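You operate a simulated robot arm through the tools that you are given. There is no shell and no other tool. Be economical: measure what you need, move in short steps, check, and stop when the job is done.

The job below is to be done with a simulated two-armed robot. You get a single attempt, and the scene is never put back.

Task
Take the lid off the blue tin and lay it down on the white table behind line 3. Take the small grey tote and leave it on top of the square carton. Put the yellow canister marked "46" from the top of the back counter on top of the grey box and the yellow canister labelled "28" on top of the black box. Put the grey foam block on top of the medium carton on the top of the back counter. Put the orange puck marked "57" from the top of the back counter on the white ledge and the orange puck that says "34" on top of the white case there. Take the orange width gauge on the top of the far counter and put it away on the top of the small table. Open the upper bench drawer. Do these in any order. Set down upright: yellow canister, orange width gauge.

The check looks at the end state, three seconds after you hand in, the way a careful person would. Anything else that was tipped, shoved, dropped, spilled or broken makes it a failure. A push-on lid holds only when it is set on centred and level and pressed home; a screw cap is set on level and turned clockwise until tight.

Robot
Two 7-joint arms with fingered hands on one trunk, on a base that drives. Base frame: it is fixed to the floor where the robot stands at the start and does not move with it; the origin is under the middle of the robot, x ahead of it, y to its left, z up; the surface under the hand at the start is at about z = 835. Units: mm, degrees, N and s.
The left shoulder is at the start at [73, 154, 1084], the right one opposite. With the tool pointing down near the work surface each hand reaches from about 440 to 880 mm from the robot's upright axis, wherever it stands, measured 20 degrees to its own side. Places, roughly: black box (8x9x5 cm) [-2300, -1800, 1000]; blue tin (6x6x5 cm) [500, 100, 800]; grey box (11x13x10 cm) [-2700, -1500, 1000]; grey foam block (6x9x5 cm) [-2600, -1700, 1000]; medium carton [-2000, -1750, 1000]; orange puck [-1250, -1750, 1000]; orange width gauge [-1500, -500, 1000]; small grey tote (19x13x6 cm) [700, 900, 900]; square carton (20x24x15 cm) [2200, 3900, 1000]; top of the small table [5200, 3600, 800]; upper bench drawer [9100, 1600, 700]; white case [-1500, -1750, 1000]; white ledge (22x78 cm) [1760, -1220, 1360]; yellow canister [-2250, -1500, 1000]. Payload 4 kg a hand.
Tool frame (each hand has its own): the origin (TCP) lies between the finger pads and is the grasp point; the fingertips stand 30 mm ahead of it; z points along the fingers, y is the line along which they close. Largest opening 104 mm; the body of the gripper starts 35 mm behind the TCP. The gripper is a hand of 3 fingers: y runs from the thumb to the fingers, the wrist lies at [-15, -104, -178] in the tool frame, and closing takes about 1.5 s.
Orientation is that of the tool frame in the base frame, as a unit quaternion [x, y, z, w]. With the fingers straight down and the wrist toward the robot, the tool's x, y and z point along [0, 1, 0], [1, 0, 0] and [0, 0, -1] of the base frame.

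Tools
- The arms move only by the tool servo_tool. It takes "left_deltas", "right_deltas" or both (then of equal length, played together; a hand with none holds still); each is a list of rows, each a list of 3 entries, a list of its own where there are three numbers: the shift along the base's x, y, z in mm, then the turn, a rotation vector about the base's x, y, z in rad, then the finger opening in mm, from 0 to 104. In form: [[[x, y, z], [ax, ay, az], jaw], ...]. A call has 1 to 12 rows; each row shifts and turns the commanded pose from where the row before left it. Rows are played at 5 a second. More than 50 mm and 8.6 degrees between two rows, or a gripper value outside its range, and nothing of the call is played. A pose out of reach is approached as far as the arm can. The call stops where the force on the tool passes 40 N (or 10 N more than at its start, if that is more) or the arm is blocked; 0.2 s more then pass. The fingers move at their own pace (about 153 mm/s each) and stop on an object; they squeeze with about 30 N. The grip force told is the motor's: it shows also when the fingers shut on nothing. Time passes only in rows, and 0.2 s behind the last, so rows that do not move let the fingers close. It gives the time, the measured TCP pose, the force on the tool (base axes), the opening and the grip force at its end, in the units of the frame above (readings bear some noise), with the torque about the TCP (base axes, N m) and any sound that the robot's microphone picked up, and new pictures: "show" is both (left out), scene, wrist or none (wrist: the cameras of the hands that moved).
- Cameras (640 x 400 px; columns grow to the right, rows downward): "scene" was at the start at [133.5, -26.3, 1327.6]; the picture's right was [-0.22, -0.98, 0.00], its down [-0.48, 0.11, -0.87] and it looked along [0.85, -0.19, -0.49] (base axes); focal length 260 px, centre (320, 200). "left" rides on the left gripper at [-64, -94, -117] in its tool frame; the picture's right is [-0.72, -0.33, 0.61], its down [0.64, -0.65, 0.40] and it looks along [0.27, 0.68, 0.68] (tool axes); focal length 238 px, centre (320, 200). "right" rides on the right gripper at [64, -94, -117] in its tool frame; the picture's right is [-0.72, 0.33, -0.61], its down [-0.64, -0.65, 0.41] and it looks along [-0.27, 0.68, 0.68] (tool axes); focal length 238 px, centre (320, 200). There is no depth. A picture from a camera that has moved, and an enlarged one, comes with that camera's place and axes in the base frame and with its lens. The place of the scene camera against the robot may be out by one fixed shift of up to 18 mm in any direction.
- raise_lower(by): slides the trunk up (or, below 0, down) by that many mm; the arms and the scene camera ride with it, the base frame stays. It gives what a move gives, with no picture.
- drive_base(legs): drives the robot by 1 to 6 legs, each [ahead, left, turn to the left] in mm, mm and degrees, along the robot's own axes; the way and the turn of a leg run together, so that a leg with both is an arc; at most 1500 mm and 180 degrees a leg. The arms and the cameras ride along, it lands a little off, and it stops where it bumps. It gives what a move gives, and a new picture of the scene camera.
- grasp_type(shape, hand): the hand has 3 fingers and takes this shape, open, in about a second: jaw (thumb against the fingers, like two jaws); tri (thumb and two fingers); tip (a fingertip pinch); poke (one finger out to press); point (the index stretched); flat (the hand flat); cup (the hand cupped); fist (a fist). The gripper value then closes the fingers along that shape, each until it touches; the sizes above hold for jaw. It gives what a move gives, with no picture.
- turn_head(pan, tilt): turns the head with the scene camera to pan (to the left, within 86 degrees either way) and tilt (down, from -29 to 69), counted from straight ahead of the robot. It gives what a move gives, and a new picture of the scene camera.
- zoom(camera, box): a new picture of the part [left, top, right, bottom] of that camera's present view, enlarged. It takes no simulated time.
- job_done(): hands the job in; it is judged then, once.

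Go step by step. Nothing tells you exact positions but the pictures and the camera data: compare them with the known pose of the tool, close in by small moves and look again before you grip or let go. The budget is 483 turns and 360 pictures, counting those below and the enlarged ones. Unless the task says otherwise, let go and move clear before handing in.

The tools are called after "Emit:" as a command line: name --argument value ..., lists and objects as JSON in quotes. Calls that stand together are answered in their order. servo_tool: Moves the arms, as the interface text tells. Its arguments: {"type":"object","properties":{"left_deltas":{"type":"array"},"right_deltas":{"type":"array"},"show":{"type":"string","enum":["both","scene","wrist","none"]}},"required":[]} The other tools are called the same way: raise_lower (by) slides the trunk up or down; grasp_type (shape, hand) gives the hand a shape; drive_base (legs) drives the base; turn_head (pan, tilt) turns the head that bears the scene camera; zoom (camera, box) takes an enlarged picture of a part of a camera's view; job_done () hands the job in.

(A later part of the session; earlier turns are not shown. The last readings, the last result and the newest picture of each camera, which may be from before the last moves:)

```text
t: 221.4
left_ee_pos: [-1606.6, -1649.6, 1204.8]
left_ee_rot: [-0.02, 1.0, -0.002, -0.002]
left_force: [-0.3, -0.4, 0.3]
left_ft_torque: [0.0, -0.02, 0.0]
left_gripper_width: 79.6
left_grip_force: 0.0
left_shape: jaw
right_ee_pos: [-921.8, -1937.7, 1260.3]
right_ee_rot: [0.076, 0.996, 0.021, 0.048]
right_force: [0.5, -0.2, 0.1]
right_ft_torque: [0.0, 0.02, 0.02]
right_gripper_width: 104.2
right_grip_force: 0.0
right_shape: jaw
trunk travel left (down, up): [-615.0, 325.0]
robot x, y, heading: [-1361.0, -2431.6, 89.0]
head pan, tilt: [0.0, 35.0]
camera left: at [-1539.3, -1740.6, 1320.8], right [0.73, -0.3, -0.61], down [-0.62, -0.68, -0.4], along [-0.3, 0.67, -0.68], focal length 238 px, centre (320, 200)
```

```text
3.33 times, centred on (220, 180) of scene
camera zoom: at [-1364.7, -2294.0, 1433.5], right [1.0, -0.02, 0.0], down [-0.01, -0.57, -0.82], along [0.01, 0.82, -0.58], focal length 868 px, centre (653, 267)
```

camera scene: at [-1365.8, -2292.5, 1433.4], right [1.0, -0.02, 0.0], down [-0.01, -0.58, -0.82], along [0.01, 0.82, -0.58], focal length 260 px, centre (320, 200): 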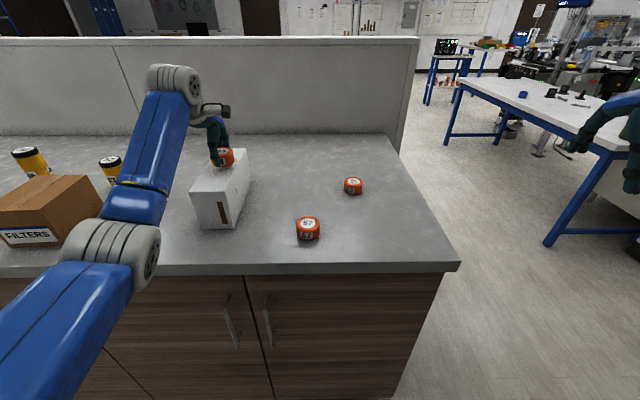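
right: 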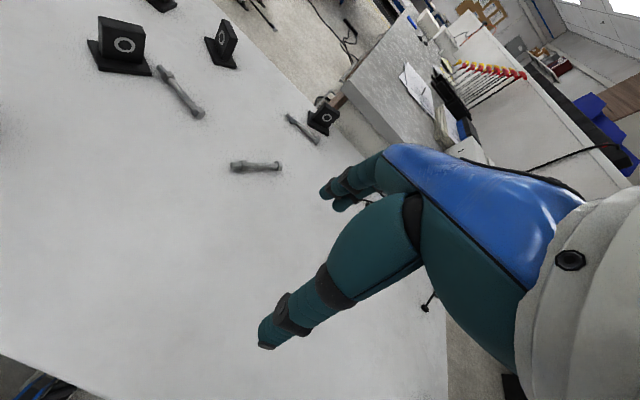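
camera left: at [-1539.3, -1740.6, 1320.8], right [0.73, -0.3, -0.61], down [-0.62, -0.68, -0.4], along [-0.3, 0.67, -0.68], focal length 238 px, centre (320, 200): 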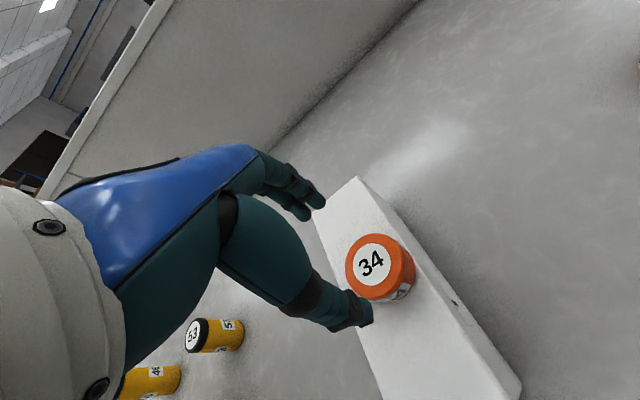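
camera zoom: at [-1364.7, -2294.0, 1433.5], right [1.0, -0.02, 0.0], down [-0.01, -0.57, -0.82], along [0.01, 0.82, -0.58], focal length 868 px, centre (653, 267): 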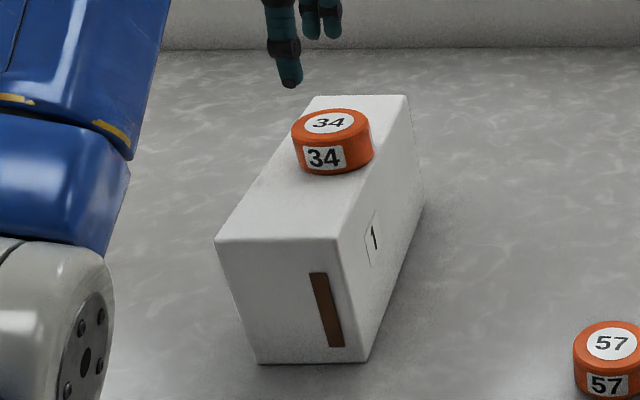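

Puck 34 sits on the case. Next I raise and retract the left hand and slide left to see the canisters, boxes and foam.

Emit:
servo_tool --left_deltas '[[[0, -10, 45], [0, 0, 0], 90], [[0, -30, 35], [0, 0, 0], 90], [[0, -45, 0], [0, 0, 0], 90], [[0, -45, 0], [0, 0, 0], 90], [[0, -45, 0], [0, 0, 0], 90], [[10, -45, 0], [0, 0, 0], 90], [[40, -20, 0], [0, 0, 0], 90], [[45, 0, 0], [0, 0, 0], 90]]' --show "none"

Emit:
drive_base --legs '[[0, 800, 1]]'

Emit:
turn_head --pan 10 --tilt 35

```text
t: 223.2
left_ee_pos: [-1512.2, -1886.3, 1284.6]
left_ee_rot: [-0.02, 1.0, -0.002, -0.002]
left_force: [0.1, -0.3, 0.1]
left_ft_torque: [0.04, -0.02, -0.02]
left_gripper_width: 89.9
left_grip_force: 0.1
left_shape: jaw
right_ee_pos: [-918.9, -1938.3, 1257.6]
right_ee_rot: [0.076, 0.996, 0.02, 0.046]
right_force: [0.5, -0.6, 1.2]
right_ft_torque: [0.0, -0.03, 0.02]
right_gripper_width: 103.8
right_grip_force: 0.0
right_shape: jaw
trunk travel left (down, up): [-615.0, 325.0]
robot x, y, heading: [-1360.2, -2426.1, 89.2]
head pan, tilt: [0.0, 35.0]
```

```text
t: 227.6
left_ee_pos: [-2338.1, -1887.4, 1285.3]
left_ee_rot: [-0.032, 0.999, -0.001, -0.003]
left_force: [-0.2, 0.5, 0.0]
left_ft_torque: [0.0, 0.02, 0.01]
left_gripper_width: 90.0
left_grip_force: 0.0
left_shape: jaw
right_ee_pos: [-1743.0, -1923.7, 1259.2]
right_ee_rot: [0.063, 0.997, 0.022, 0.047]
right_force: [0.5, -0.5, -0.2]
right_ft_torque: [-0.01, -0.02, 0.02]
right_gripper_width: 104.0
right_grip_force: 0.1
right_shape: jaw
trunk travel left (down, up): [-615.0, 325.0]
robot x, y, heading: [-2175.2, -2423.2, 90.4]
head pan, tilt: [0.0, 35.0]
camera scene: at [-2177.3, -2289.3, 1433.5], right [1.0, 0.01, 0.0], down [0.0, -0.58, -0.82], along [-0.01, 0.82, -0.58], focal length 260 px, centre (320, 200)
```

scene: 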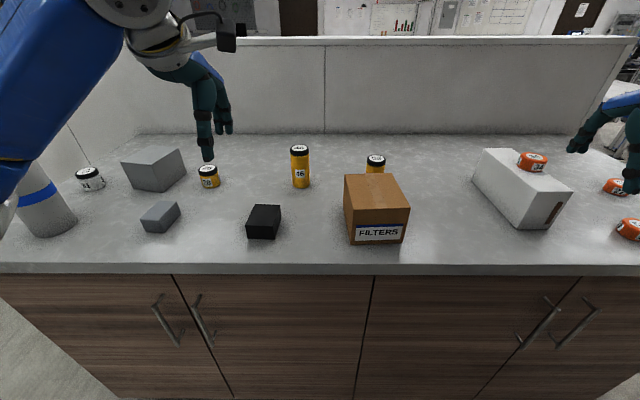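

```text
t: 228.3
left_ee_pos: [-2340.4, -1889.0, 1285.1]
left_ee_rot: [-0.032, 0.999, -0.001, -0.001]
left_force: [0.0, -0.1, 0.3]
left_ft_torque: [0.01, -0.02, 0.01]
left_gripper_width: 89.8
left_grip_force: 0.1
left_shape: jaw
right_ee_pos: [-1744.8, -1924.4, 1260.9]
right_ee_rot: [0.064, 0.997, 0.021, 0.047]
right_force: [0.4, 0.3, 0.9]
right_ft_torque: [-0.02, 0.02, -0.03]
right_gripper_width: 104.0
right_grip_force: 0.0
right_shape: jaw
trunk travel left (down, up): [-615.0, 325.0]
robot x, y, heading: [-2177.3, -2425.4, 90.5]
head pan, tilt: [10.0, 35.0]
camera scene: at [-2195.6, -2290.6, 1433.5], right [0.98, 0.18, 0.0], down [0.1, -0.57, -0.82], along [-0.15, 0.8, -0.58], focal length 260 px, centre (320, 200)
```

scene: 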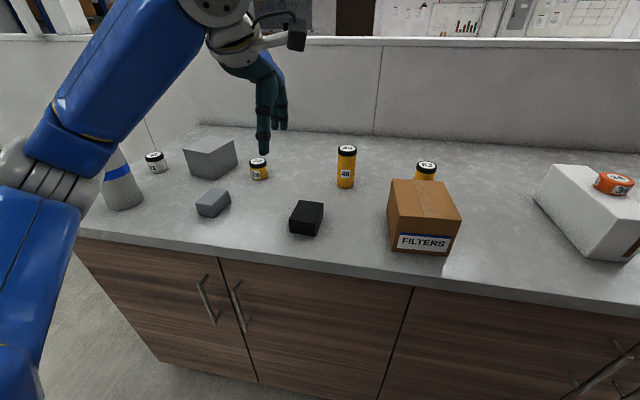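

I see canister 46, a short one, the black box, foam block, grey box and the FILTERS carton. I zoom for details.

Emit:
zoom --camera "scene" --box '[130, 120, 370, 250]'

Emit:
zoom --camera "scene" --box '[370, 120, 490, 260]'

```text
2.67 times, centred on (250, 185) of scene
camera zoom: at [-2195.6, -2290.6, 1433.5], right [0.98, 0.18, 0.0], down [0.1, -0.57, -0.82], along [-0.15, 0.8, -0.58], focal length 694 px, centre (507, 240)
```

zoom: 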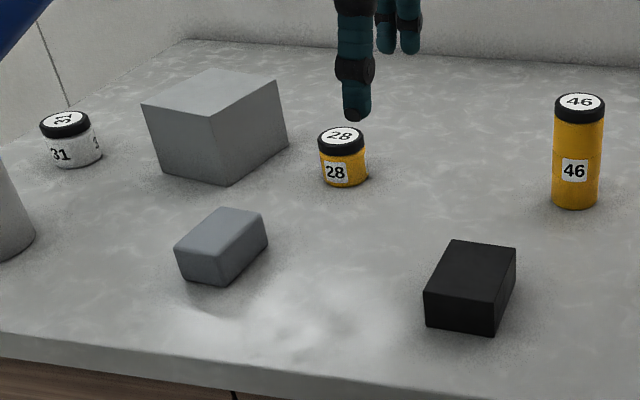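

```text
2.86 times, centred on (430, 190) of scene
camera zoom: at [-2195.6, -2290.6, 1433.5], right [0.98, 0.18, 0.0], down [0.1, -0.57, -0.82], along [-0.15, 0.8, -0.58], focal length 744 px, centre (6, 229)
```

zoom: 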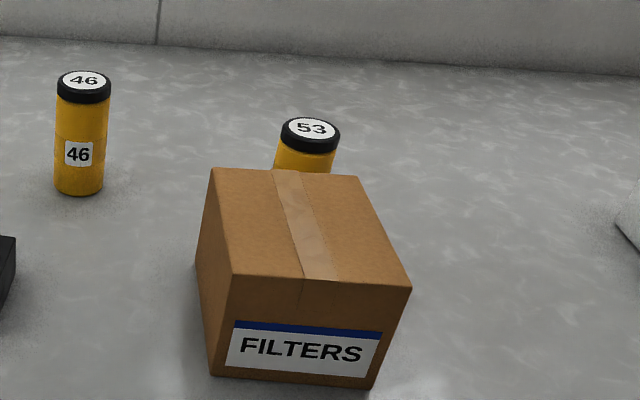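

Positions (counter z ≈ 974): 28 at [−2545, −1550], 46 at [−2247, −1547], black box centre [−2327, −1778] top 1024, foam [−2595, −1763], grey box [−2719, −1541] top 1074, carton [−2051, −1750] top 1082. I move closer to about [−2380, −2275].

Emit:
drive_base --legs '[[145, 200, -0.5]]'

Emit:
turn_head --pan 0 --tilt 42

Emit:
zoom --camera "left" --box '[0, 0, 640, 400]'

```text
t: 230.1
left_ee_pos: [-2529.0, -1744.7, 1287.9]
left_ee_rot: [-0.029, 1.0, 0.0, -0.005]
left_force: [0.6, -0.6, -0.4]
left_ft_torque: [-0.01, 0.03, 0.02]
left_gripper_width: 89.7
left_grip_force: 0.0
left_shape: jaw
right_ee_pos: [-1935.7, -1782.4, 1258.4]
right_ee_rot: [0.067, 0.996, 0.022, 0.046]
right_force: [0.6, -0.9, 0.1]
right_ft_torque: [-0.02, -0.03, -0.04]
right_gripper_width: 103.8
right_grip_force: 0.0
right_shape: jaw
trunk travel left (down, up): [-615.0, 325.0]
robot x, y, heading: [-2374.5, -2281.7, 90.1]
head pan, tilt: [10.0, 35.0]
camera scene: at [-2386.8, -2148.1, 1433.8], right [0.98, 0.18, -0.01], down [0.09, -0.57, -0.82], along [-0.15, 0.81, -0.57], focal length 260 px, centre (320, 200)
```

scene: 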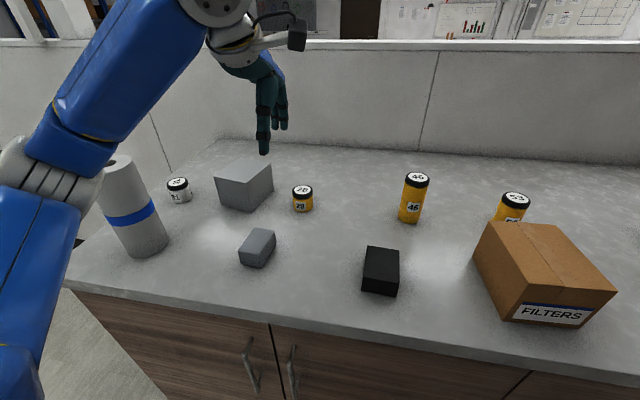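

```text
t: 230.8
left_ee_pos: [-2535.5, -1743.8, 1286.6]
left_ee_rot: [-0.029, 1.0, 0.0, -0.001]
left_force: [-0.1, -0.5, 0.1]
left_ft_torque: [0.01, 0.0, -0.01]
left_gripper_width: 89.5
left_grip_force: 0.1
left_shape: jaw
right_ee_pos: [-1942.9, -1782.2, 1260.3]
right_ee_rot: [0.067, 0.996, 0.022, 0.048]
right_force: [0.6, -0.2, 0.5]
right_ft_torque: [0.02, -0.02, -0.01]
right_gripper_width: 103.9
right_grip_force: 0.0
right_shape: jaw
trunk travel left (down, up): [-615.0, 325.0]
robot x, y, heading: [-2374.3, -2280.8, 90.0]
head pan, tilt: [0.0, 42.0]
camera scene: at [-2378.7, -2149.0, 1423.0], right [1.0, 0.0, 0.0], down [0.0, -0.67, -0.74], along [0.0, 0.74, -0.67], focal length 260 px, centre (320, 200)
```

scene: 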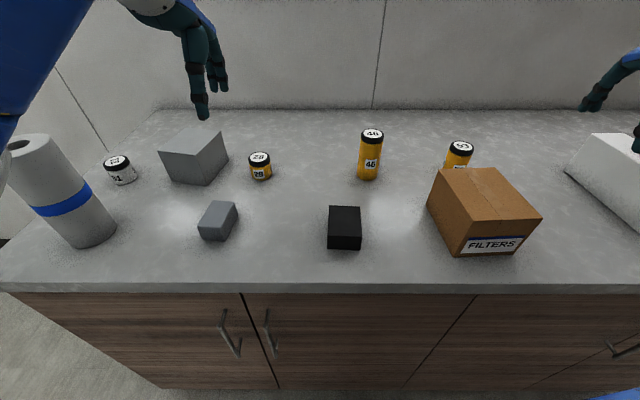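

```text
1.00 times, centred on (320, 200) of left (not enlarged: the box is as wide or as high as the picture)
camera zoom: at [-2466.6, -1834.3, 1401.8], right [0.73, -0.28, -0.62], down [-0.6, -0.69, -0.4], along [-0.31, 0.67, -0.68], focal length 238 px, centre (320, 200)
```

zoom: 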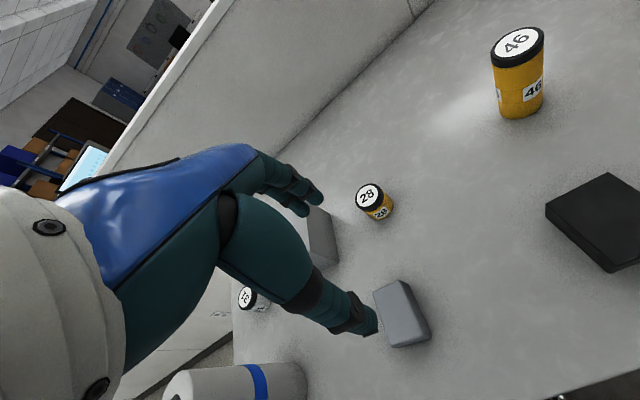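

I move the left hand over canister 28.

Emit:
servo_tool --left_deltas '[[[0, 40, -25], [0, 0, 0], 90], [[0, 40, -25], [0, 0, 0], 90], [[0, 40, -25], [0, 0, 0], 90], [[-2, 40, -25], [0, 0, 0], 90], [[-1, 35, -25], [0, 0, 0], 90], [[0, 0, -20], [0, 0, 0], 90]]' --show "both"

Emit:
zoom --camera "scene" --box '[200, 90, 320, 200]'

```text
t: 232.2
left_ee_pos: [-2542.0, -1549.9, 1141.6]
left_ee_rot: [-0.029, 1.0, 0.0, -0.002]
left_force: [-1.0, -0.5, -0.8]
left_ft_torque: [0.0, 0.02, -0.02]
left_gripper_width: 89.7
left_grip_force: 0.0
left_shape: jaw
right_ee_pos: [-1944.9, -1781.7, 1261.8]
right_ee_rot: [0.067, 0.996, 0.021, 0.048]
right_force: [-1.0, 0.2, -0.3]
right_ft_torque: [0.01, 0.0, -0.04]
right_gripper_width: 103.9
right_grip_force: 0.1
right_shape: jaw
trunk travel left (down, up): [-615.0, 325.0]
robot x, y, heading: [-2371.6, -2279.9, 89.9]
head pan, tilt: [0.0, 42.0]
camera scene: at [-2381.0, -2148.5, 1423.0], right [1.0, 0.0, 0.0], down [0.0, -0.67, -0.74], along [0.0, 0.74, -0.67], focal length 260 px, centre (320, 200)
camera left: at [-2472.7, -1640.8, 1257.5], right [0.74, -0.28, -0.61], down [-0.6, -0.69, -0.4], along [-0.31, 0.67, -0.68], focal length 238 px, centre (320, 200)
```

scene: 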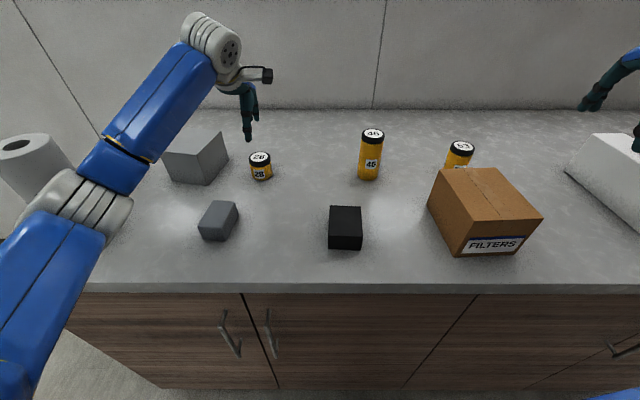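
left: 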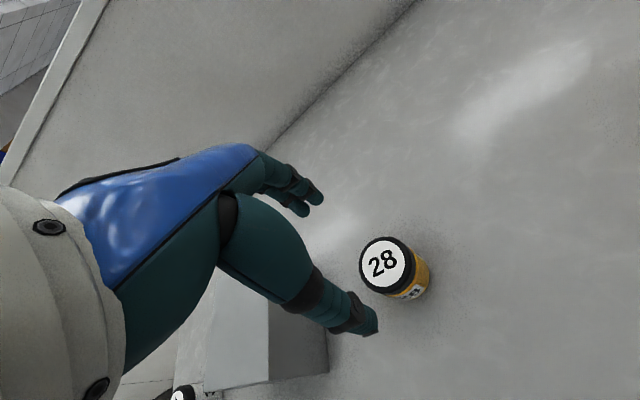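

```text
3.64 times, centred on (260, 145) of scene
camera zoom: at [-2381.0, -2148.5, 1423.0], right [1.0, 0.0, 0.0], down [0.0, -0.67, -0.74], along [0.0, 0.74, -0.67], focal length 947 px, centre (538, 400)
```

zoom: 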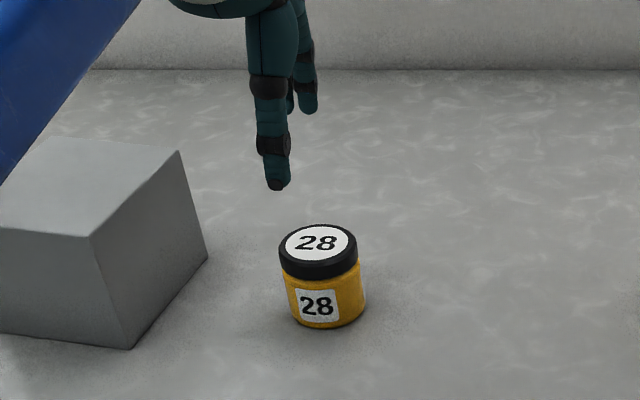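

Canister 28 is at about [−2539, −1536]. I shift and descend partway.

Emit:
servo_tool --left_deltas '[[[3, 12, -30], [0, 0, 0], 90], [[0, 0, -45], [0, 0, 0], 90]]' --show "wrist"

Emit:
zoom --camera "scene" --box '[200, 90, 320, 200]'

```text
t: 232.8
left_ee_pos: [-2536.7, -1537.9, 1065.8]
left_ee_rot: [-0.028, 1.0, 0.001, 0.0]
left_force: [0.5, 0.0, -0.6]
left_ft_torque: [-0.01, 0.03, 0.01]
left_gripper_width: 89.7
left_grip_force: 0.0
left_shape: jaw
right_ee_pos: [-1943.1, -1781.1, 1260.3]
right_ee_rot: [0.068, 0.996, 0.021, 0.048]
right_force: [0.1, -0.6, 0.6]
right_ft_torque: [0.0, 0.01, 0.02]
right_gripper_width: 104.1
right_grip_force: 0.1
right_shape: jaw
trunk travel left (down, up): [-615.0, 325.0]
robot x, y, heading: [-2375.9, -2282.1, 90.2]
head pan, tilt: [0.0, 42.0]
camera left: at [-2467.9, -1628.3, 1181.8], right [0.74, -0.28, -0.61], down [-0.6, -0.69, -0.4], along [-0.31, 0.67, -0.68], focal length 238 px, centre (320, 200)
```

left: 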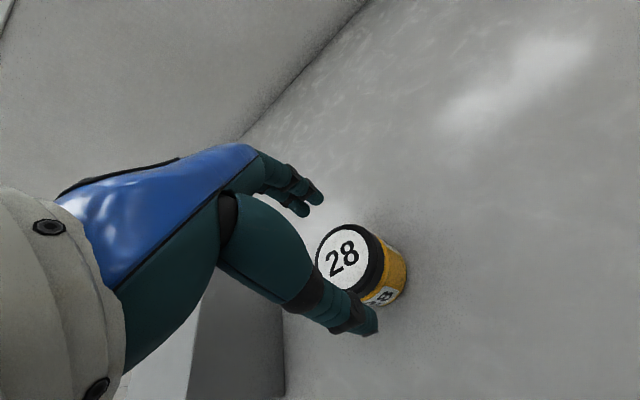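

```text
3.64 times, centred on (260, 145) of scene
camera zoom: at [-2379.3, -2147.1, 1422.8], right [1.0, 0.0, 0.0], down [0.0, -0.67, -0.74], along [0.0, 0.74, -0.67], focal length 947 px, centre (538, 400)
```

zoom: 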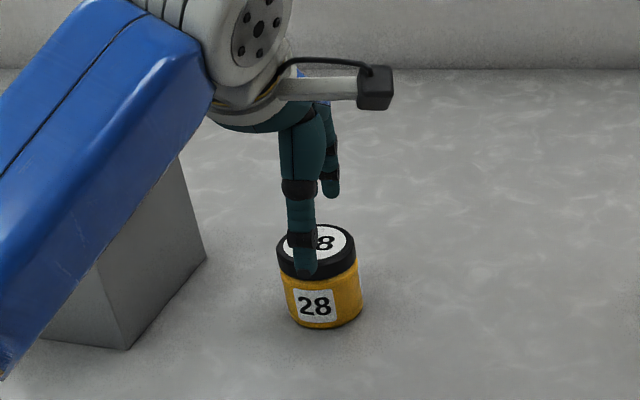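

Centre at about [−2535, −1543]. I descend to grasp height and close.

Emit:
servo_tool --left_deltas '[[[2, -4, -25], [0, 0, 0], 90], [[0, 0, -23], [0, 0, 0], 90], [[0, 0, 0], [0, 0, 0], 70], [[0, 0, 0], [0, 0, 0], 50], [[0, 0, 0], [0, 0, 0], 42], [[0, 0, 0], [0, 0, 0], 42]]' --show "wrist"

Emit:
zoom --camera "scene" --box '[200, 90, 320, 200]'

```text
t: 234.2
left_ee_pos: [-2535.3, -1542.9, 1018.3]
left_ee_rot: [-0.029, 1.0, 0.0, -0.001]
left_force: [-0.2, -0.8, -0.8]
left_ft_torque: [0.0, -0.01, 0.02]
left_gripper_width: 49.6
left_grip_force: 30.1
left_shape: jaw
right_ee_pos: [-1943.3, -1782.1, 1261.1]
right_ee_rot: [0.065, 0.996, 0.021, 0.048]
right_force: [-0.2, 0.8, 0.3]
right_ft_torque: [0.01, -0.04, -0.01]
right_gripper_width: 103.9
right_grip_force: 0.1
right_shape: jaw
trunk travel left (down, up): [-615.0, 325.0]
robot x, y, heading: [-2374.2, -2278.5, 90.2]
head pan, tilt: [0.0, 42.0]
camera left: at [-2465.6, -1632.0, 1132.8], right [0.74, -0.28, -0.62], down [-0.6, -0.69, -0.4], along [-0.31, 0.67, -0.68], focal length 238 px, centre (320, 200)
```

left: 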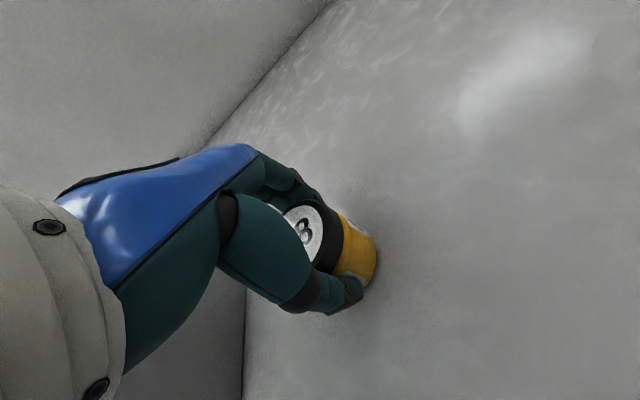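

```text
3.64 times, centred on (260, 145) of scene
camera zoom: at [-2379.6, -2148.4, 1422.9], right [1.0, 0.0, 0.0], down [0.0, -0.67, -0.74], along [0.0, 0.74, -0.67], focal length 947 px, centre (538, 400)
```

zoom: 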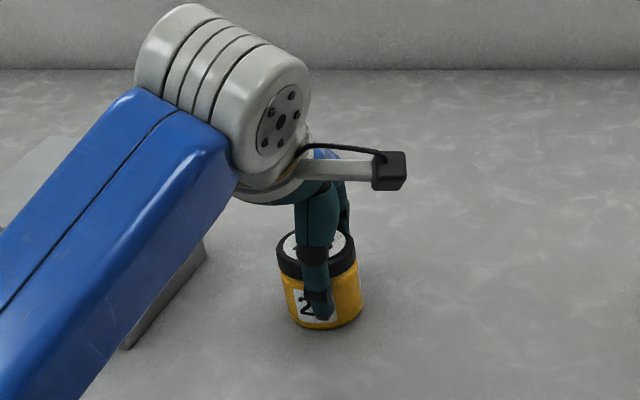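

Canister 28 is held. I lift it and carry it over the black box.

Emit:
servo_tool --left_deltas '[[[0, 0, 40], [0, 0, 0], 42], [[0, 0, 45], [0, 0, 0], 42], [[0, 0, 45], [0, 0, 0], 42], [[30, -30, 0], [0, 0, 0], 42], [[30, -30, 0], [0, 0, 0], 42], [[30, -30, 0], [0, 0, 0], 42], [[30, -30, 0], [0, 0, 0], 42], [[30, -30, 0], [0, 0, 0], 42], [[30, -30, 0], [0, 0, 0], 42]]' --show "both"

Emit:
zoom --camera "scene" --box '[270, 130, 420, 270]'

```text
t: 236.2
left_ee_pos: [-2356.5, -1721.1, 1147.1]
left_ee_rot: [-0.029, 1.0, 0.0, -0.003]
left_force: [-0.1, 0.8, -2.0]
left_ft_torque: [0.04, 0.02, 0.01]
left_gripper_width: 49.7
left_grip_force: 30.4
left_shape: jaw
right_ee_pos: [-1942.5, -1784.3, 1261.1]
right_ee_rot: [0.066, 0.996, 0.021, 0.048]
right_force: [0.2, 0.2, 1.0]
right_ft_torque: [0.01, 0.0, -0.02]
right_gripper_width: 103.9
right_grip_force: 0.0
right_shape: jaw
trunk travel left (down, up): [-615.0, 325.0]
robot x, y, heading: [-2373.0, -2275.7, 90.2]
head pan, tilt: [0.0, 42.0]
camera scene: at [-2378.3, -2149.6, 1423.0], right [1.0, 0.0, 0.0], down [0.0, -0.67, -0.74], along [0.0, 0.74, -0.67], focal length 260 px, centre (320, 200)
camera left: at [-2286.9, -1811.1, 1262.4], right [0.73, -0.28, -0.62], down [-0.6, -0.69, -0.4], along [-0.31, 0.67, -0.68], focal length 238 px, centre (320, 200)
```

scene: 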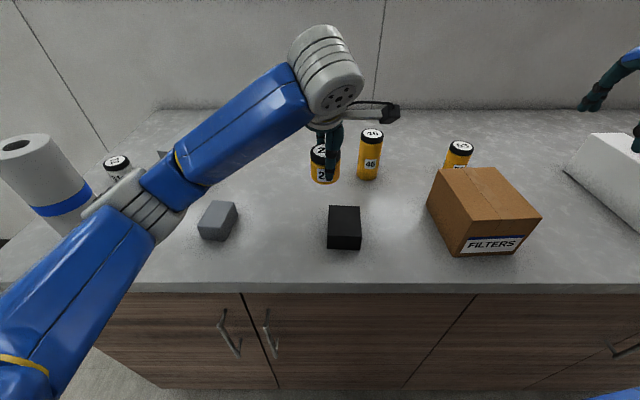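
left: 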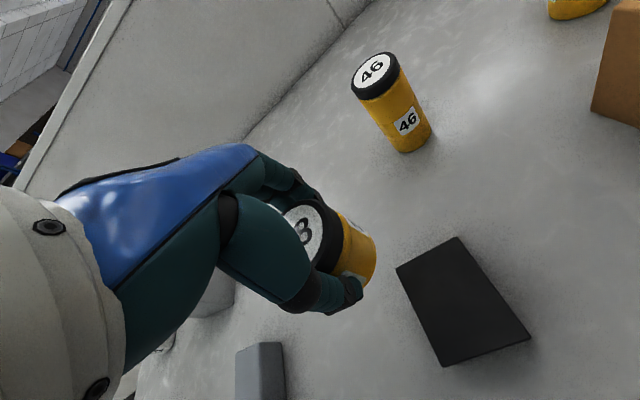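

```text
2.86 times, centred on (345, 200) of scene
camera zoom: at [-2378.3, -2149.6, 1423.0], right [1.0, 0.0, 0.0], down [0.0, -0.67, -0.74], along [0.0, 0.74, -0.67], focal length 744 px, centre (249, 200)
```

zoom: 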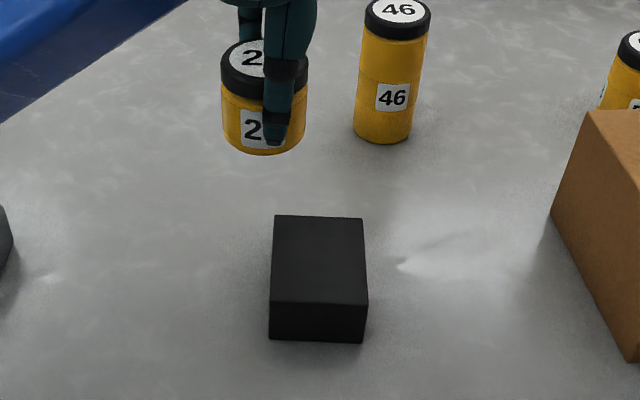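

Black box centre is [−2316, −1769] by the wrist camera. I move over it and lower partway.

Emit:
servo_tool --left_deltas '[[[21, -25, 0], [0, 0, 0], 42], [[20, -24, 0], [0, 0, 0], 42], [[0, 0, -35], [0, 0, 0], 42], [[0, 0, -15], [0, 0, 0], 42]]' --show "wrist"

Emit:
zoom --camera "scene" --box '[270, 130, 420, 270]'

```text
t: 237.2
left_ee_pos: [-2315.0, -1770.4, 1095.9]
left_ee_rot: [-0.03, 1.0, -0.001, -0.001]
left_force: [0.1, -1.4, -1.5]
left_ft_torque: [0.03, -0.02, 0.0]
left_gripper_width: 49.6
left_grip_force: 29.6
left_shape: jaw
right_ee_pos: [-1944.7, -1780.6, 1262.1]
right_ee_rot: [0.067, 0.996, 0.021, 0.049]
right_force: [0.2, 0.5, 0.1]
right_ft_torque: [0.02, 0.0, 0.0]
right_gripper_width: 103.9
right_grip_force: 0.1
right_shape: jaw
trunk travel left (down, up): [-615.0, 325.0]
robot x, y, heading: [-2371.1, -2279.8, 90.4]
head pan, tilt: [0.0, 42.0]
camera left: at [-2245.8, -1859.8, 1212.2], right [0.74, -0.28, -0.61], down [-0.6, -0.69, -0.4], along [-0.31, 0.67, -0.68], focal length 238 px, centre (320, 200)
```

left: 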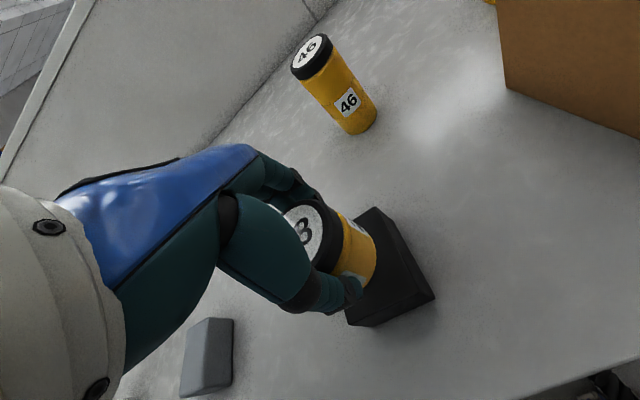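

```text
2.86 times, centred on (345, 200) of scene
camera zoom: at [-2379.7, -2147.6, 1422.9], right [1.0, 0.0, 0.0], down [0.0, -0.67, -0.74], along [0.0, 0.74, -0.67], focal length 744 px, centre (249, 200)
```

zoom: 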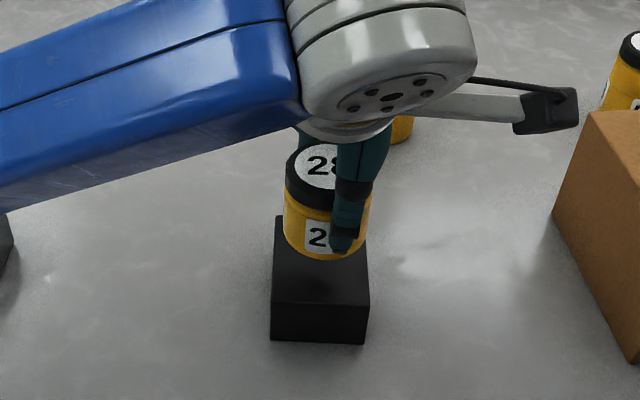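

Well aligned; I nudge 4 mm left and lower to contact.

Emit:
servo_tool --left_deltas '[[[-4, 0, -15], [0, 0, 0], 42], [[0, 0, -6], [0, 0, 0], 42], [[0, 0, -3], [0, 0, 0], 42], [[0, 0, -2], [0, 0, 0], 42], [[0, 0, -2], [0, 0, 0], 42]]' --show "none"

```text
t: 238.4
left_ee_pos: [-2319.3, -1770.3, 1070.8]
left_ee_rot: [-0.028, 1.0, 0.0, -0.002]
left_force: [0.6, -0.2, -0.9]
left_ft_torque: [0.0, -0.02, 0.01]
left_gripper_width: 49.5
left_grip_force: 29.8
left_shape: jaw
right_ee_pos: [-1943.4, -1780.8, 1259.5]
right_ee_rot: [0.068, 0.996, 0.021, 0.047]
right_force: [-0.2, 0.2, 0.0]
right_ft_torque: [0.01, -0.03, 0.01]
right_gripper_width: 103.8
right_grip_force: 0.1
right_shape: jaw
trunk travel left (down, up): [-615.0, 325.0]
robot x, y, heading: [-2370.6, -2281.3, 89.9]
head pan, tilt: [0.0, 42.0]
```

Emit:
servo_tool --left_deltas '[[[0, 0, -2], [0, 0, 0], 42], [[0, 0, -2], [0, 0, 0], 42]]' --show "none"

Emit:
zoom --camera "scene" --box '[270, 130, 420, 270]'

```text
t: 239.0
left_ee_pos: [-2318.1, -1769.7, 1066.8]
left_ee_rot: [-0.029, 1.0, 0.0, -0.001]
left_force: [0.4, 0.2, -0.9]
left_ft_torque: [0.0, 0.0, -0.03]
left_gripper_width: 49.5
left_grip_force: 30.1
left_shape: jaw
right_ee_pos: [-1943.2, -1782.7, 1261.5]
right_ee_rot: [0.067, 0.996, 0.021, 0.048]
right_force: [-0.8, 0.1, 0.0]
right_ft_torque: [0.04, 0.0, -0.01]
right_gripper_width: 104.2
right_grip_force: 0.1
right_shape: jaw
trunk travel left (down, up): [-615.0, 325.0]
robot x, y, heading: [-2374.1, -2283.0, 89.9]
head pan, tilt: [0.0, 42.0]
```

```text
2.86 times, centred on (345, 200) of scene
camera zoom: at [-2378.6, -2148.6, 1422.9], right [1.0, 0.0, 0.0], down [0.0, -0.67, -0.74], along [0.0, 0.74, -0.67], focal length 744 px, centre (249, 200)
```

zoom: 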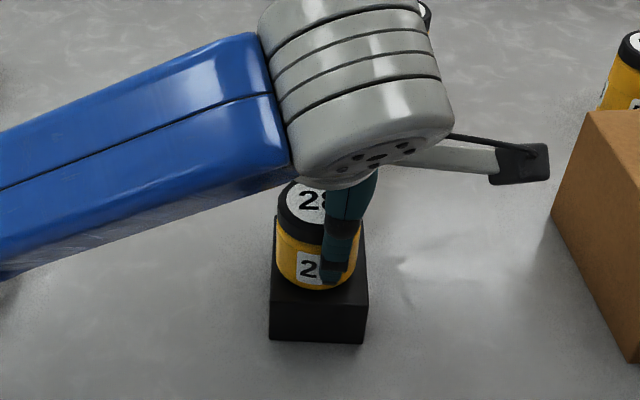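

Emit:
servo_tool --left_deltas '[[[0, 0, -2], [0, 0, 0], 42], [[0, 0, -2], [0, 0, 0], 42]]' --show "none"

```text
t: 239.6
left_ee_pos: [-2318.1, -1770.7, 1061.0]
left_ee_rot: [-0.029, 1.0, 0.0, -0.002]
left_force: [-0.2, 0.4, 0.4]
left_ft_torque: [0.01, -0.01, 0.01]
left_gripper_width: 49.6
left_grip_force: 29.8
left_shape: jaw
right_ee_pos: [-1942.7, -1781.4, 1261.5]
right_ee_rot: [0.067, 0.996, 0.022, 0.048]
right_force: [0.8, -0.1, 0.2]
right_ft_torque: [0.01, 0.0, 0.01]
right_gripper_width: 103.7
right_grip_force: 0.2
right_shape: jaw
trunk travel left (down, up): [-615.0, 325.0]
robot x, y, heading: [-2372.1, -2282.0, 90.2]
head pan, tilt: [0.0, 42.0]
```

Emit:
servo_tool --left_deltas '[[[0, 0, -1.5], [0, 0, 0], 42], [[0, 0, -1.5], [0, 0, 0], 42]]' --show "none"

```text
t: 240.2
left_ee_pos: [-2318.6, -1770.4, 1061.4]
left_ee_rot: [-0.029, 1.0, 0.002, -0.001]
left_force: [-0.2, 2.6, 13.9]
left_ft_torque: [0.03, 0.03, 0.02]
left_gripper_width: 49.9
left_grip_force: 30.1
left_shape: jaw
right_ee_pos: [-1942.8, -1784.7, 1263.0]
right_ee_rot: [0.066, 0.996, 0.022, 0.048]
right_force: [-0.5, 0.4, 0.4]
right_ft_torque: [0.0, -0.01, -0.03]
right_gripper_width: 103.7
right_grip_force: 0.1
right_shape: jaw
trunk travel left (down, up): [-615.0, 325.0]
robot x, y, heading: [-2372.3, -2282.9, 90.1]
head pan, tilt: [0.0, 42.0]
```

Contact. I release and lift straight up.

Emit:
servo_tool --left_deltas '[[[0, 0, 1.5], [0, 0, 0], 54], [[0, 0, 0], [0, 0, 0], 70], [[0, 0, 0], [0, 0, 0], 80], [[0, 0, 30], [0, 0, 0], 80], [[0, 0, 45], [0, 0, 0], 80], [[0, 0, 45], [0, 0, 0], 90]]' --show "wrist"

Emit:
zoom --camera "scene" --box '[270, 130, 420, 270]'

```text
t: 241.6
left_ee_pos: [-2318.7, -1771.8, 1182.6]
left_ee_rot: [-0.03, 1.0, 0.0, -0.001]
left_force: [-0.3, -0.7, -0.4]
left_ft_torque: [0.03, 0.03, 0.0]
left_gripper_width: 89.9
left_grip_force: 0.0
left_shape: jaw
right_ee_pos: [-1942.7, -1784.4, 1262.1]
right_ee_rot: [0.068, 0.996, 0.022, 0.048]
right_force: [-0.6, -0.2, -0.4]
right_ft_torque: [0.06, 0.01, -0.04]
right_gripper_width: 103.9
right_grip_force: 0.1
right_shape: jaw
trunk travel left (down, up): [-615.0, 325.0]
robot x, y, heading: [-2371.3, -2280.4, 89.9]
head pan, tilt: [0.0, 42.0]
camera left: at [-2249.7, -1862.2, 1297.1], right [0.74, -0.28, -0.62], down [-0.6, -0.69, -0.4], along [-0.31, 0.67, -0.68], focal length 238 px, centre (320, 200)
```

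left: 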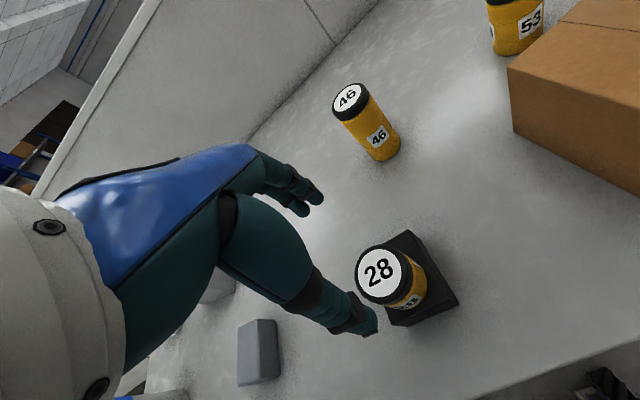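

```text
2.86 times, centred on (345, 200) of scene
camera zoom: at [-2378.3, -2150.2, 1423.0], right [1.0, 0.0, 0.0], down [0.0, -0.67, -0.74], along [0.0, 0.74, -0.67], focal length 744 px, centre (249, 200)
```

zoom: 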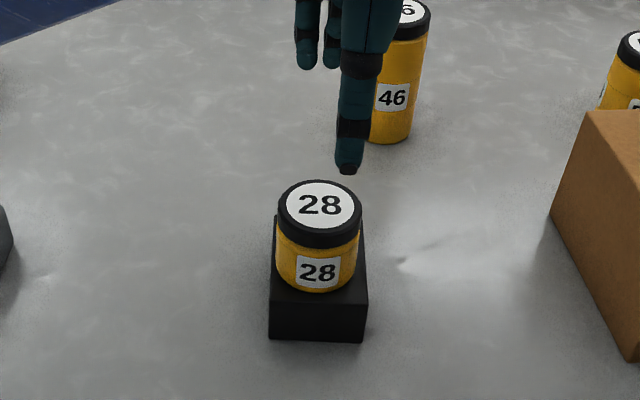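

28 stands on the black box. Now canister 46 at about [−2236, −1548]; I move over it.

Emit:
servo_tool --left_deltas '[[[16, 45, 0], [0, 0, 0], 90], [[16, 45, 0], [0, 0, 0], 90], [[16, 45, 0], [0, 0, 0], 90], [[17, 45, 0], [0, 0, 0], 90], [[17, 44, 0], [0, 0, 0], 90]]' --show "both"

Emit:
zoom --camera "scene" --box '[310, 90, 430, 200]'

```text
t: 242.8
left_ee_pos: [-2234.0, -1555.1, 1177.0]
left_ee_rot: [-0.024, 1.0, 0.003, -0.003]
left_force: [0.3, -0.5, 0.4]
left_ft_torque: [0.07, 0.1, 0.01]
left_gripper_width: 89.8
left_grip_force: 0.1
left_shape: jaw
left hand out of reach, approached as far as the arm can: row 5
right_ee_pos: [-1938.1, -1786.3, 1259.6]
right_ee_rot: [0.068, 0.996, 0.021, 0.046]
right_force: [0.7, 0.2, -0.2]
right_ft_torque: [0.03, 0.0, -0.02]
right_gripper_width: 103.8
right_grip_force: 0.2
right_shape: jaw
trunk travel left (down, up): [-615.0, 325.0]
robot x, y, heading: [-2376.0, -2282.1, 90.1]
head pan, tilt: [0.0, 42.0]
camera scene: at [-2372.5, -2152.0, 1423.1], right [1.0, 0.0, -0.01], down [0.0, -0.67, -0.74], along [-0.01, 0.74, -0.67], focal length 260 px, centre (320, 200)
camera left: at [-2164.0, -1647.0, 1292.0], right [0.73, -0.29, -0.62], down [-0.61, -0.68, -0.4], along [-0.31, 0.67, -0.67], focal length 238 px, centre (320, 200)
```

scene: 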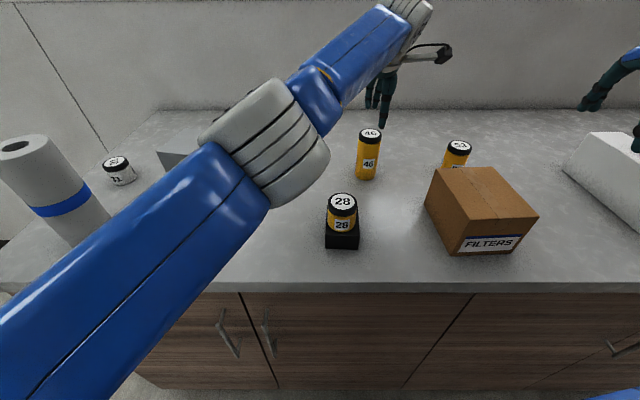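
left: 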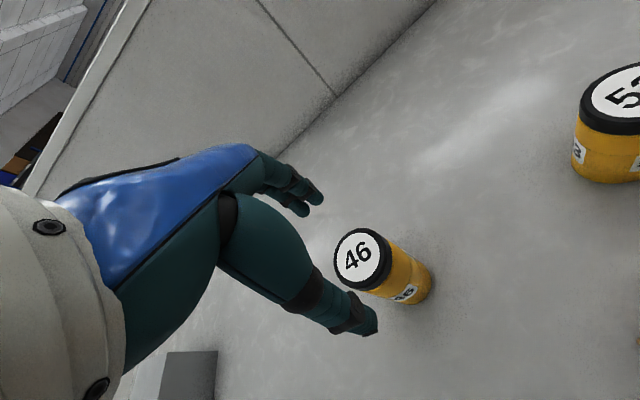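

```text
3.64 times, centred on (370, 145) of scene
camera zoom: at [-2372.5, -2152.0, 1423.1], right [1.0, 0.0, -0.01], down [0.0, -0.67, -0.74], along [-0.01, 0.74, -0.67], focal length 947 px, centre (138, 400)
```

zoom: 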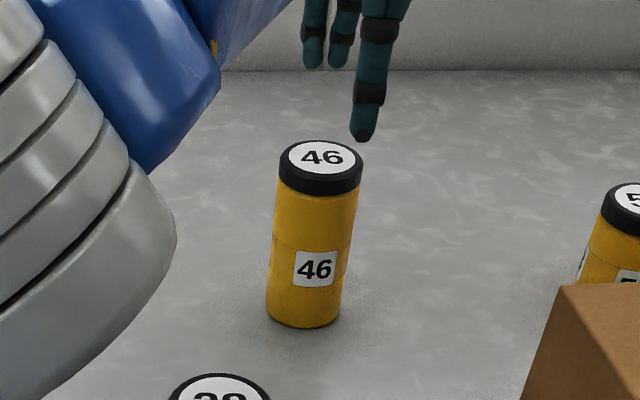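

Reach is marginal here, so I slide the base right 120 mm and then re-centre on canister 46.

Emit:
drive_base --legs '[[20, -130, 0]]'

Emit:
servo_tool --left_deltas '[[[-43, 0, 0], [0, 0, 0], 90], [[-43, 0, 0], [0, 0, 0], 90], [[-43, -8, 0], [0, 0, 0], 90]]' --show "both"

```text
t: 244.1
left_ee_pos: [-2138.3, -1532.3, 1178.2]
left_ee_rot: [-0.03, 1.0, 0.0, 0.01]
left_force: [-1.3, -0.6, -0.8]
left_ft_torque: [0.03, -0.03, -0.03]
left_gripper_width: 90.2
left_grip_force: 0.1
left_shape: jaw
right_ee_pos: [-1840.8, -1762.9, 1271.7]
right_ee_rot: [0.066, 0.996, 0.023, 0.06]
right_force: [-0.2, 0.6, -0.3]
right_ft_torque: [-0.06, 0.0, -0.07]
right_gripper_width: 103.8
right_grip_force: 0.1
right_shape: jaw
trunk travel left (down, up): [-615.0, 325.0]
robot x, y, heading: [-2243.5, -2259.7, 90.1]
head pan, tilt: [0.0, 42.0]
camera scene: at [-2280.8, -2129.7, 1423.0], right [1.0, 0.0, 0.02], down [0.02, -0.67, -0.74], along [0.01, 0.74, -0.67], focal length 260 px, centre (320, 200)
```

scene: 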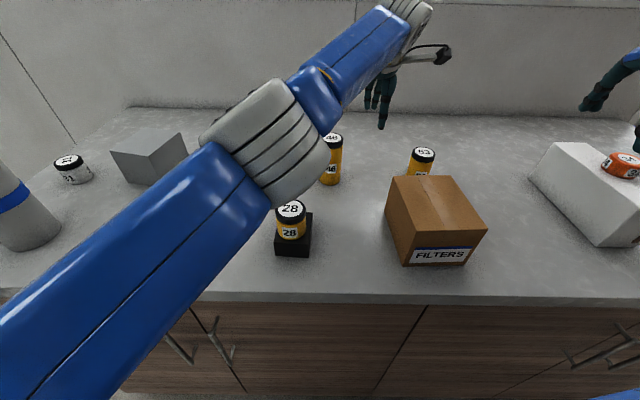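

```text
t: 244.9
left_ee_pos: [-2263.2, -1541.6, 1176.8]
left_ee_rot: [-0.031, 0.999, 0.0, 0.005]
left_force: [-0.7, 0.3, 0.4]
left_ft_torque: [-0.01, -0.02, 0.01]
left_gripper_width: 89.9
left_grip_force: 0.1
left_shape: jaw
right_ee_pos: [-1834.2, -1764.4, 1270.0]
right_ee_rot: [0.066, 0.996, 0.024, 0.056]
right_force: [-1.5, 0.3, 0.0]
right_ft_torque: [0.01, -0.07, -0.03]
right_gripper_width: 104.0
right_grip_force: 0.1
right_shape: jaw
trunk travel left (down, up): [-615.0, 325.0]
robot x, y, heading: [-2247.6, -2261.9, 90.2]
head pan, tilt: [0.0, 42.0]
camera scene: at [-2273.7, -2129.9, 1423.1], right [1.0, 0.0, 0.01], down [0.01, -0.67, -0.74], along [0.01, 0.74, -0.67], focal length 260 px, centre (320, 200)
camera left: at [-2195.8, -1632.4, 1292.2], right [0.74, -0.28, -0.61], down [-0.59, -0.69, -0.41], along [-0.3, 0.67, -0.68], focal length 238 px, centre (320, 200)
```

scene: 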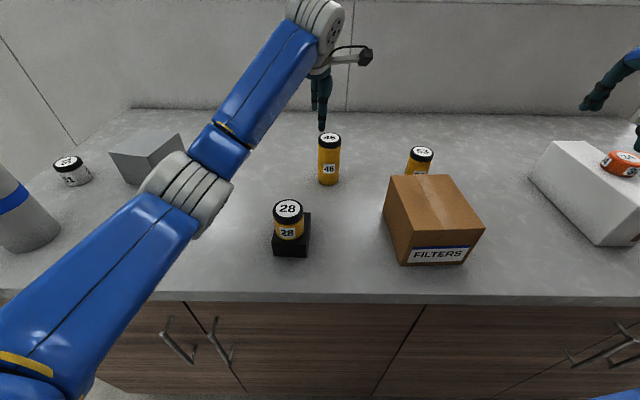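
left: 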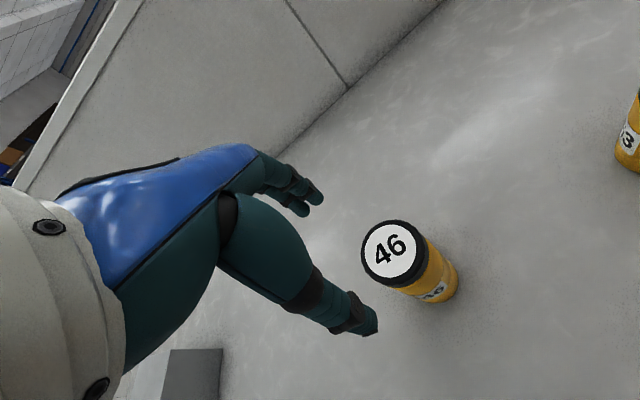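

46 is at [−2238, −1546]. I centre and descend to just above it.

Emit:
servo_tool --left_deltas '[[[24, -4, 0], [0, 0, 0], 90], [[0, 0, -40], [0, 0, 0], 90]]' --show "wrist"

Emit:
zoom --camera "scene" --box '[270, 90, 390, 200]'

```text
t: 245.5
left_ee_pos: [-2222.4, -1542.4, 1135.9]
left_ee_rot: [-0.031, 1.0, 0.001, 0.0]
left_force: [-0.2, -0.2, 0.3]
left_ft_torque: [-0.03, 0.01, -0.04]
left_gripper_width: 89.7
left_grip_force: 0.1
left_shape: jaw
right_ee_pos: [-1818.4, -1763.0, 1262.7]
right_ee_rot: [0.065, 0.996, 0.023, 0.05]
right_force: [-0.1, -0.4, -0.2]
right_ft_torque: [-0.01, 0.0, 0.01]
right_gripper_width: 103.7
right_grip_force: 0.0
right_shape: jaw
trunk travel left (down, up): [-615.0, 325.0]
robot x, y, heading: [-2245.0, -2260.0, 90.0]
head pan, tilt: [0.0, 42.0]
camera left: at [-2152.5, -1633.1, 1251.2], right [0.74, -0.28, -0.61], down [-0.6, -0.69, -0.4], along [-0.31, 0.67, -0.68], focal length 238 px, centre (320, 200)
```

left: 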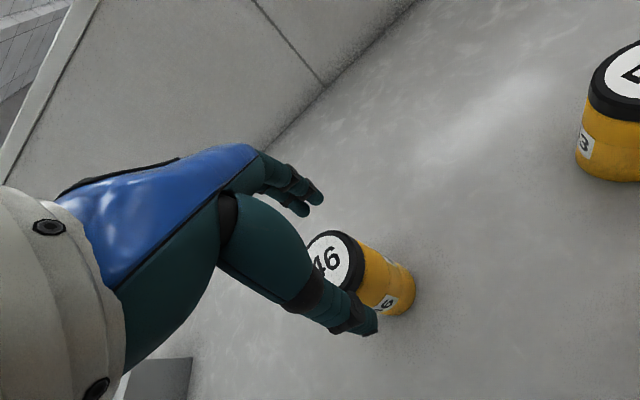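

```text
3.64 times, centred on (330, 145) of scene
camera zoom: at [-2248.7, -2127.3, 1422.9], right [1.0, 0.0, 0.0], down [0.0, -0.67, -0.74], along [0.0, 0.74, -0.67], focal length 947 px, centre (284, 400)
```

zoom: 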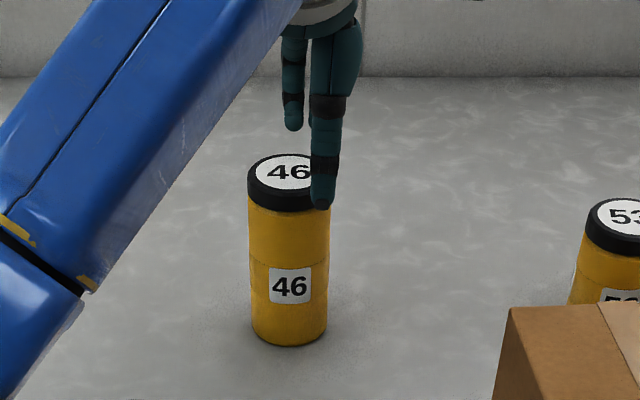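

Emit:
servo_tool --left_deltas '[[[-12, -3, 0], [0, 0, 0], 90], [[0, 0, -25], [0, 0, 0], 90]]' --show "wrist"

Emit:
zoom --camera "scene" --box '[270, 90, 390, 200]'

```text
t: 246.1
left_ee_pos: [-2220.5, -1546.5, 1109.6]
left_ee_rot: [-0.03, 1.0, 0.0, -0.005]
left_force: [0.6, -0.1, -0.3]
left_ft_torque: [0.02, 0.01, 0.05]
left_gripper_width: 89.9
left_grip_force: 0.1
left_shape: jaw
right_ee_pos: [-1804.6, -1763.3, 1258.3]
right_ee_rot: [0.068, 0.997, 0.022, 0.044]
right_force: [0.7, -0.2, -1.6]
right_ft_torque: [0.01, 0.01, -0.01]
right_gripper_width: 104.0
right_grip_force: 0.1
right_shape: jaw
trunk travel left (down, up): [-615.0, 325.0]
robot x, y, heading: [-2242.2, -2260.4, 90.3]
head pan, tilt: [0.0, 42.0]
camera left: at [-2150.1, -1637.5, 1224.6], right [0.73, -0.28, -0.62], down [-0.61, -0.69, -0.4], along [-0.32, 0.67, -0.68], focal length 238 px, centre (320, 200)
```

left: 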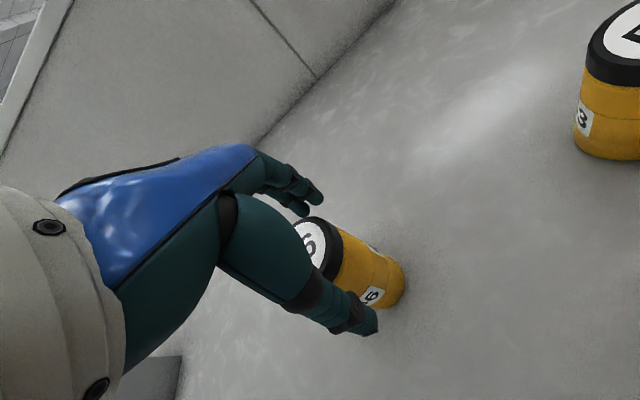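

```text
3.64 times, centred on (330, 145) of scene
camera zoom: at [-2238.1, -2127.3, 1422.8], right [1.0, 0.0, -0.01], down [-0.01, -0.67, -0.74], along [-0.01, 0.74, -0.67], focal length 947 px, centre (284, 400)
```

zoom: 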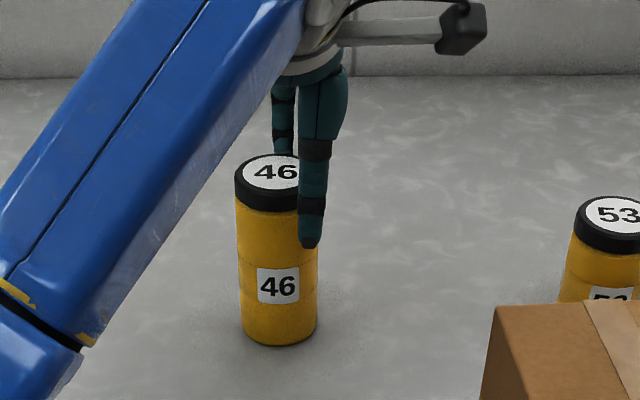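

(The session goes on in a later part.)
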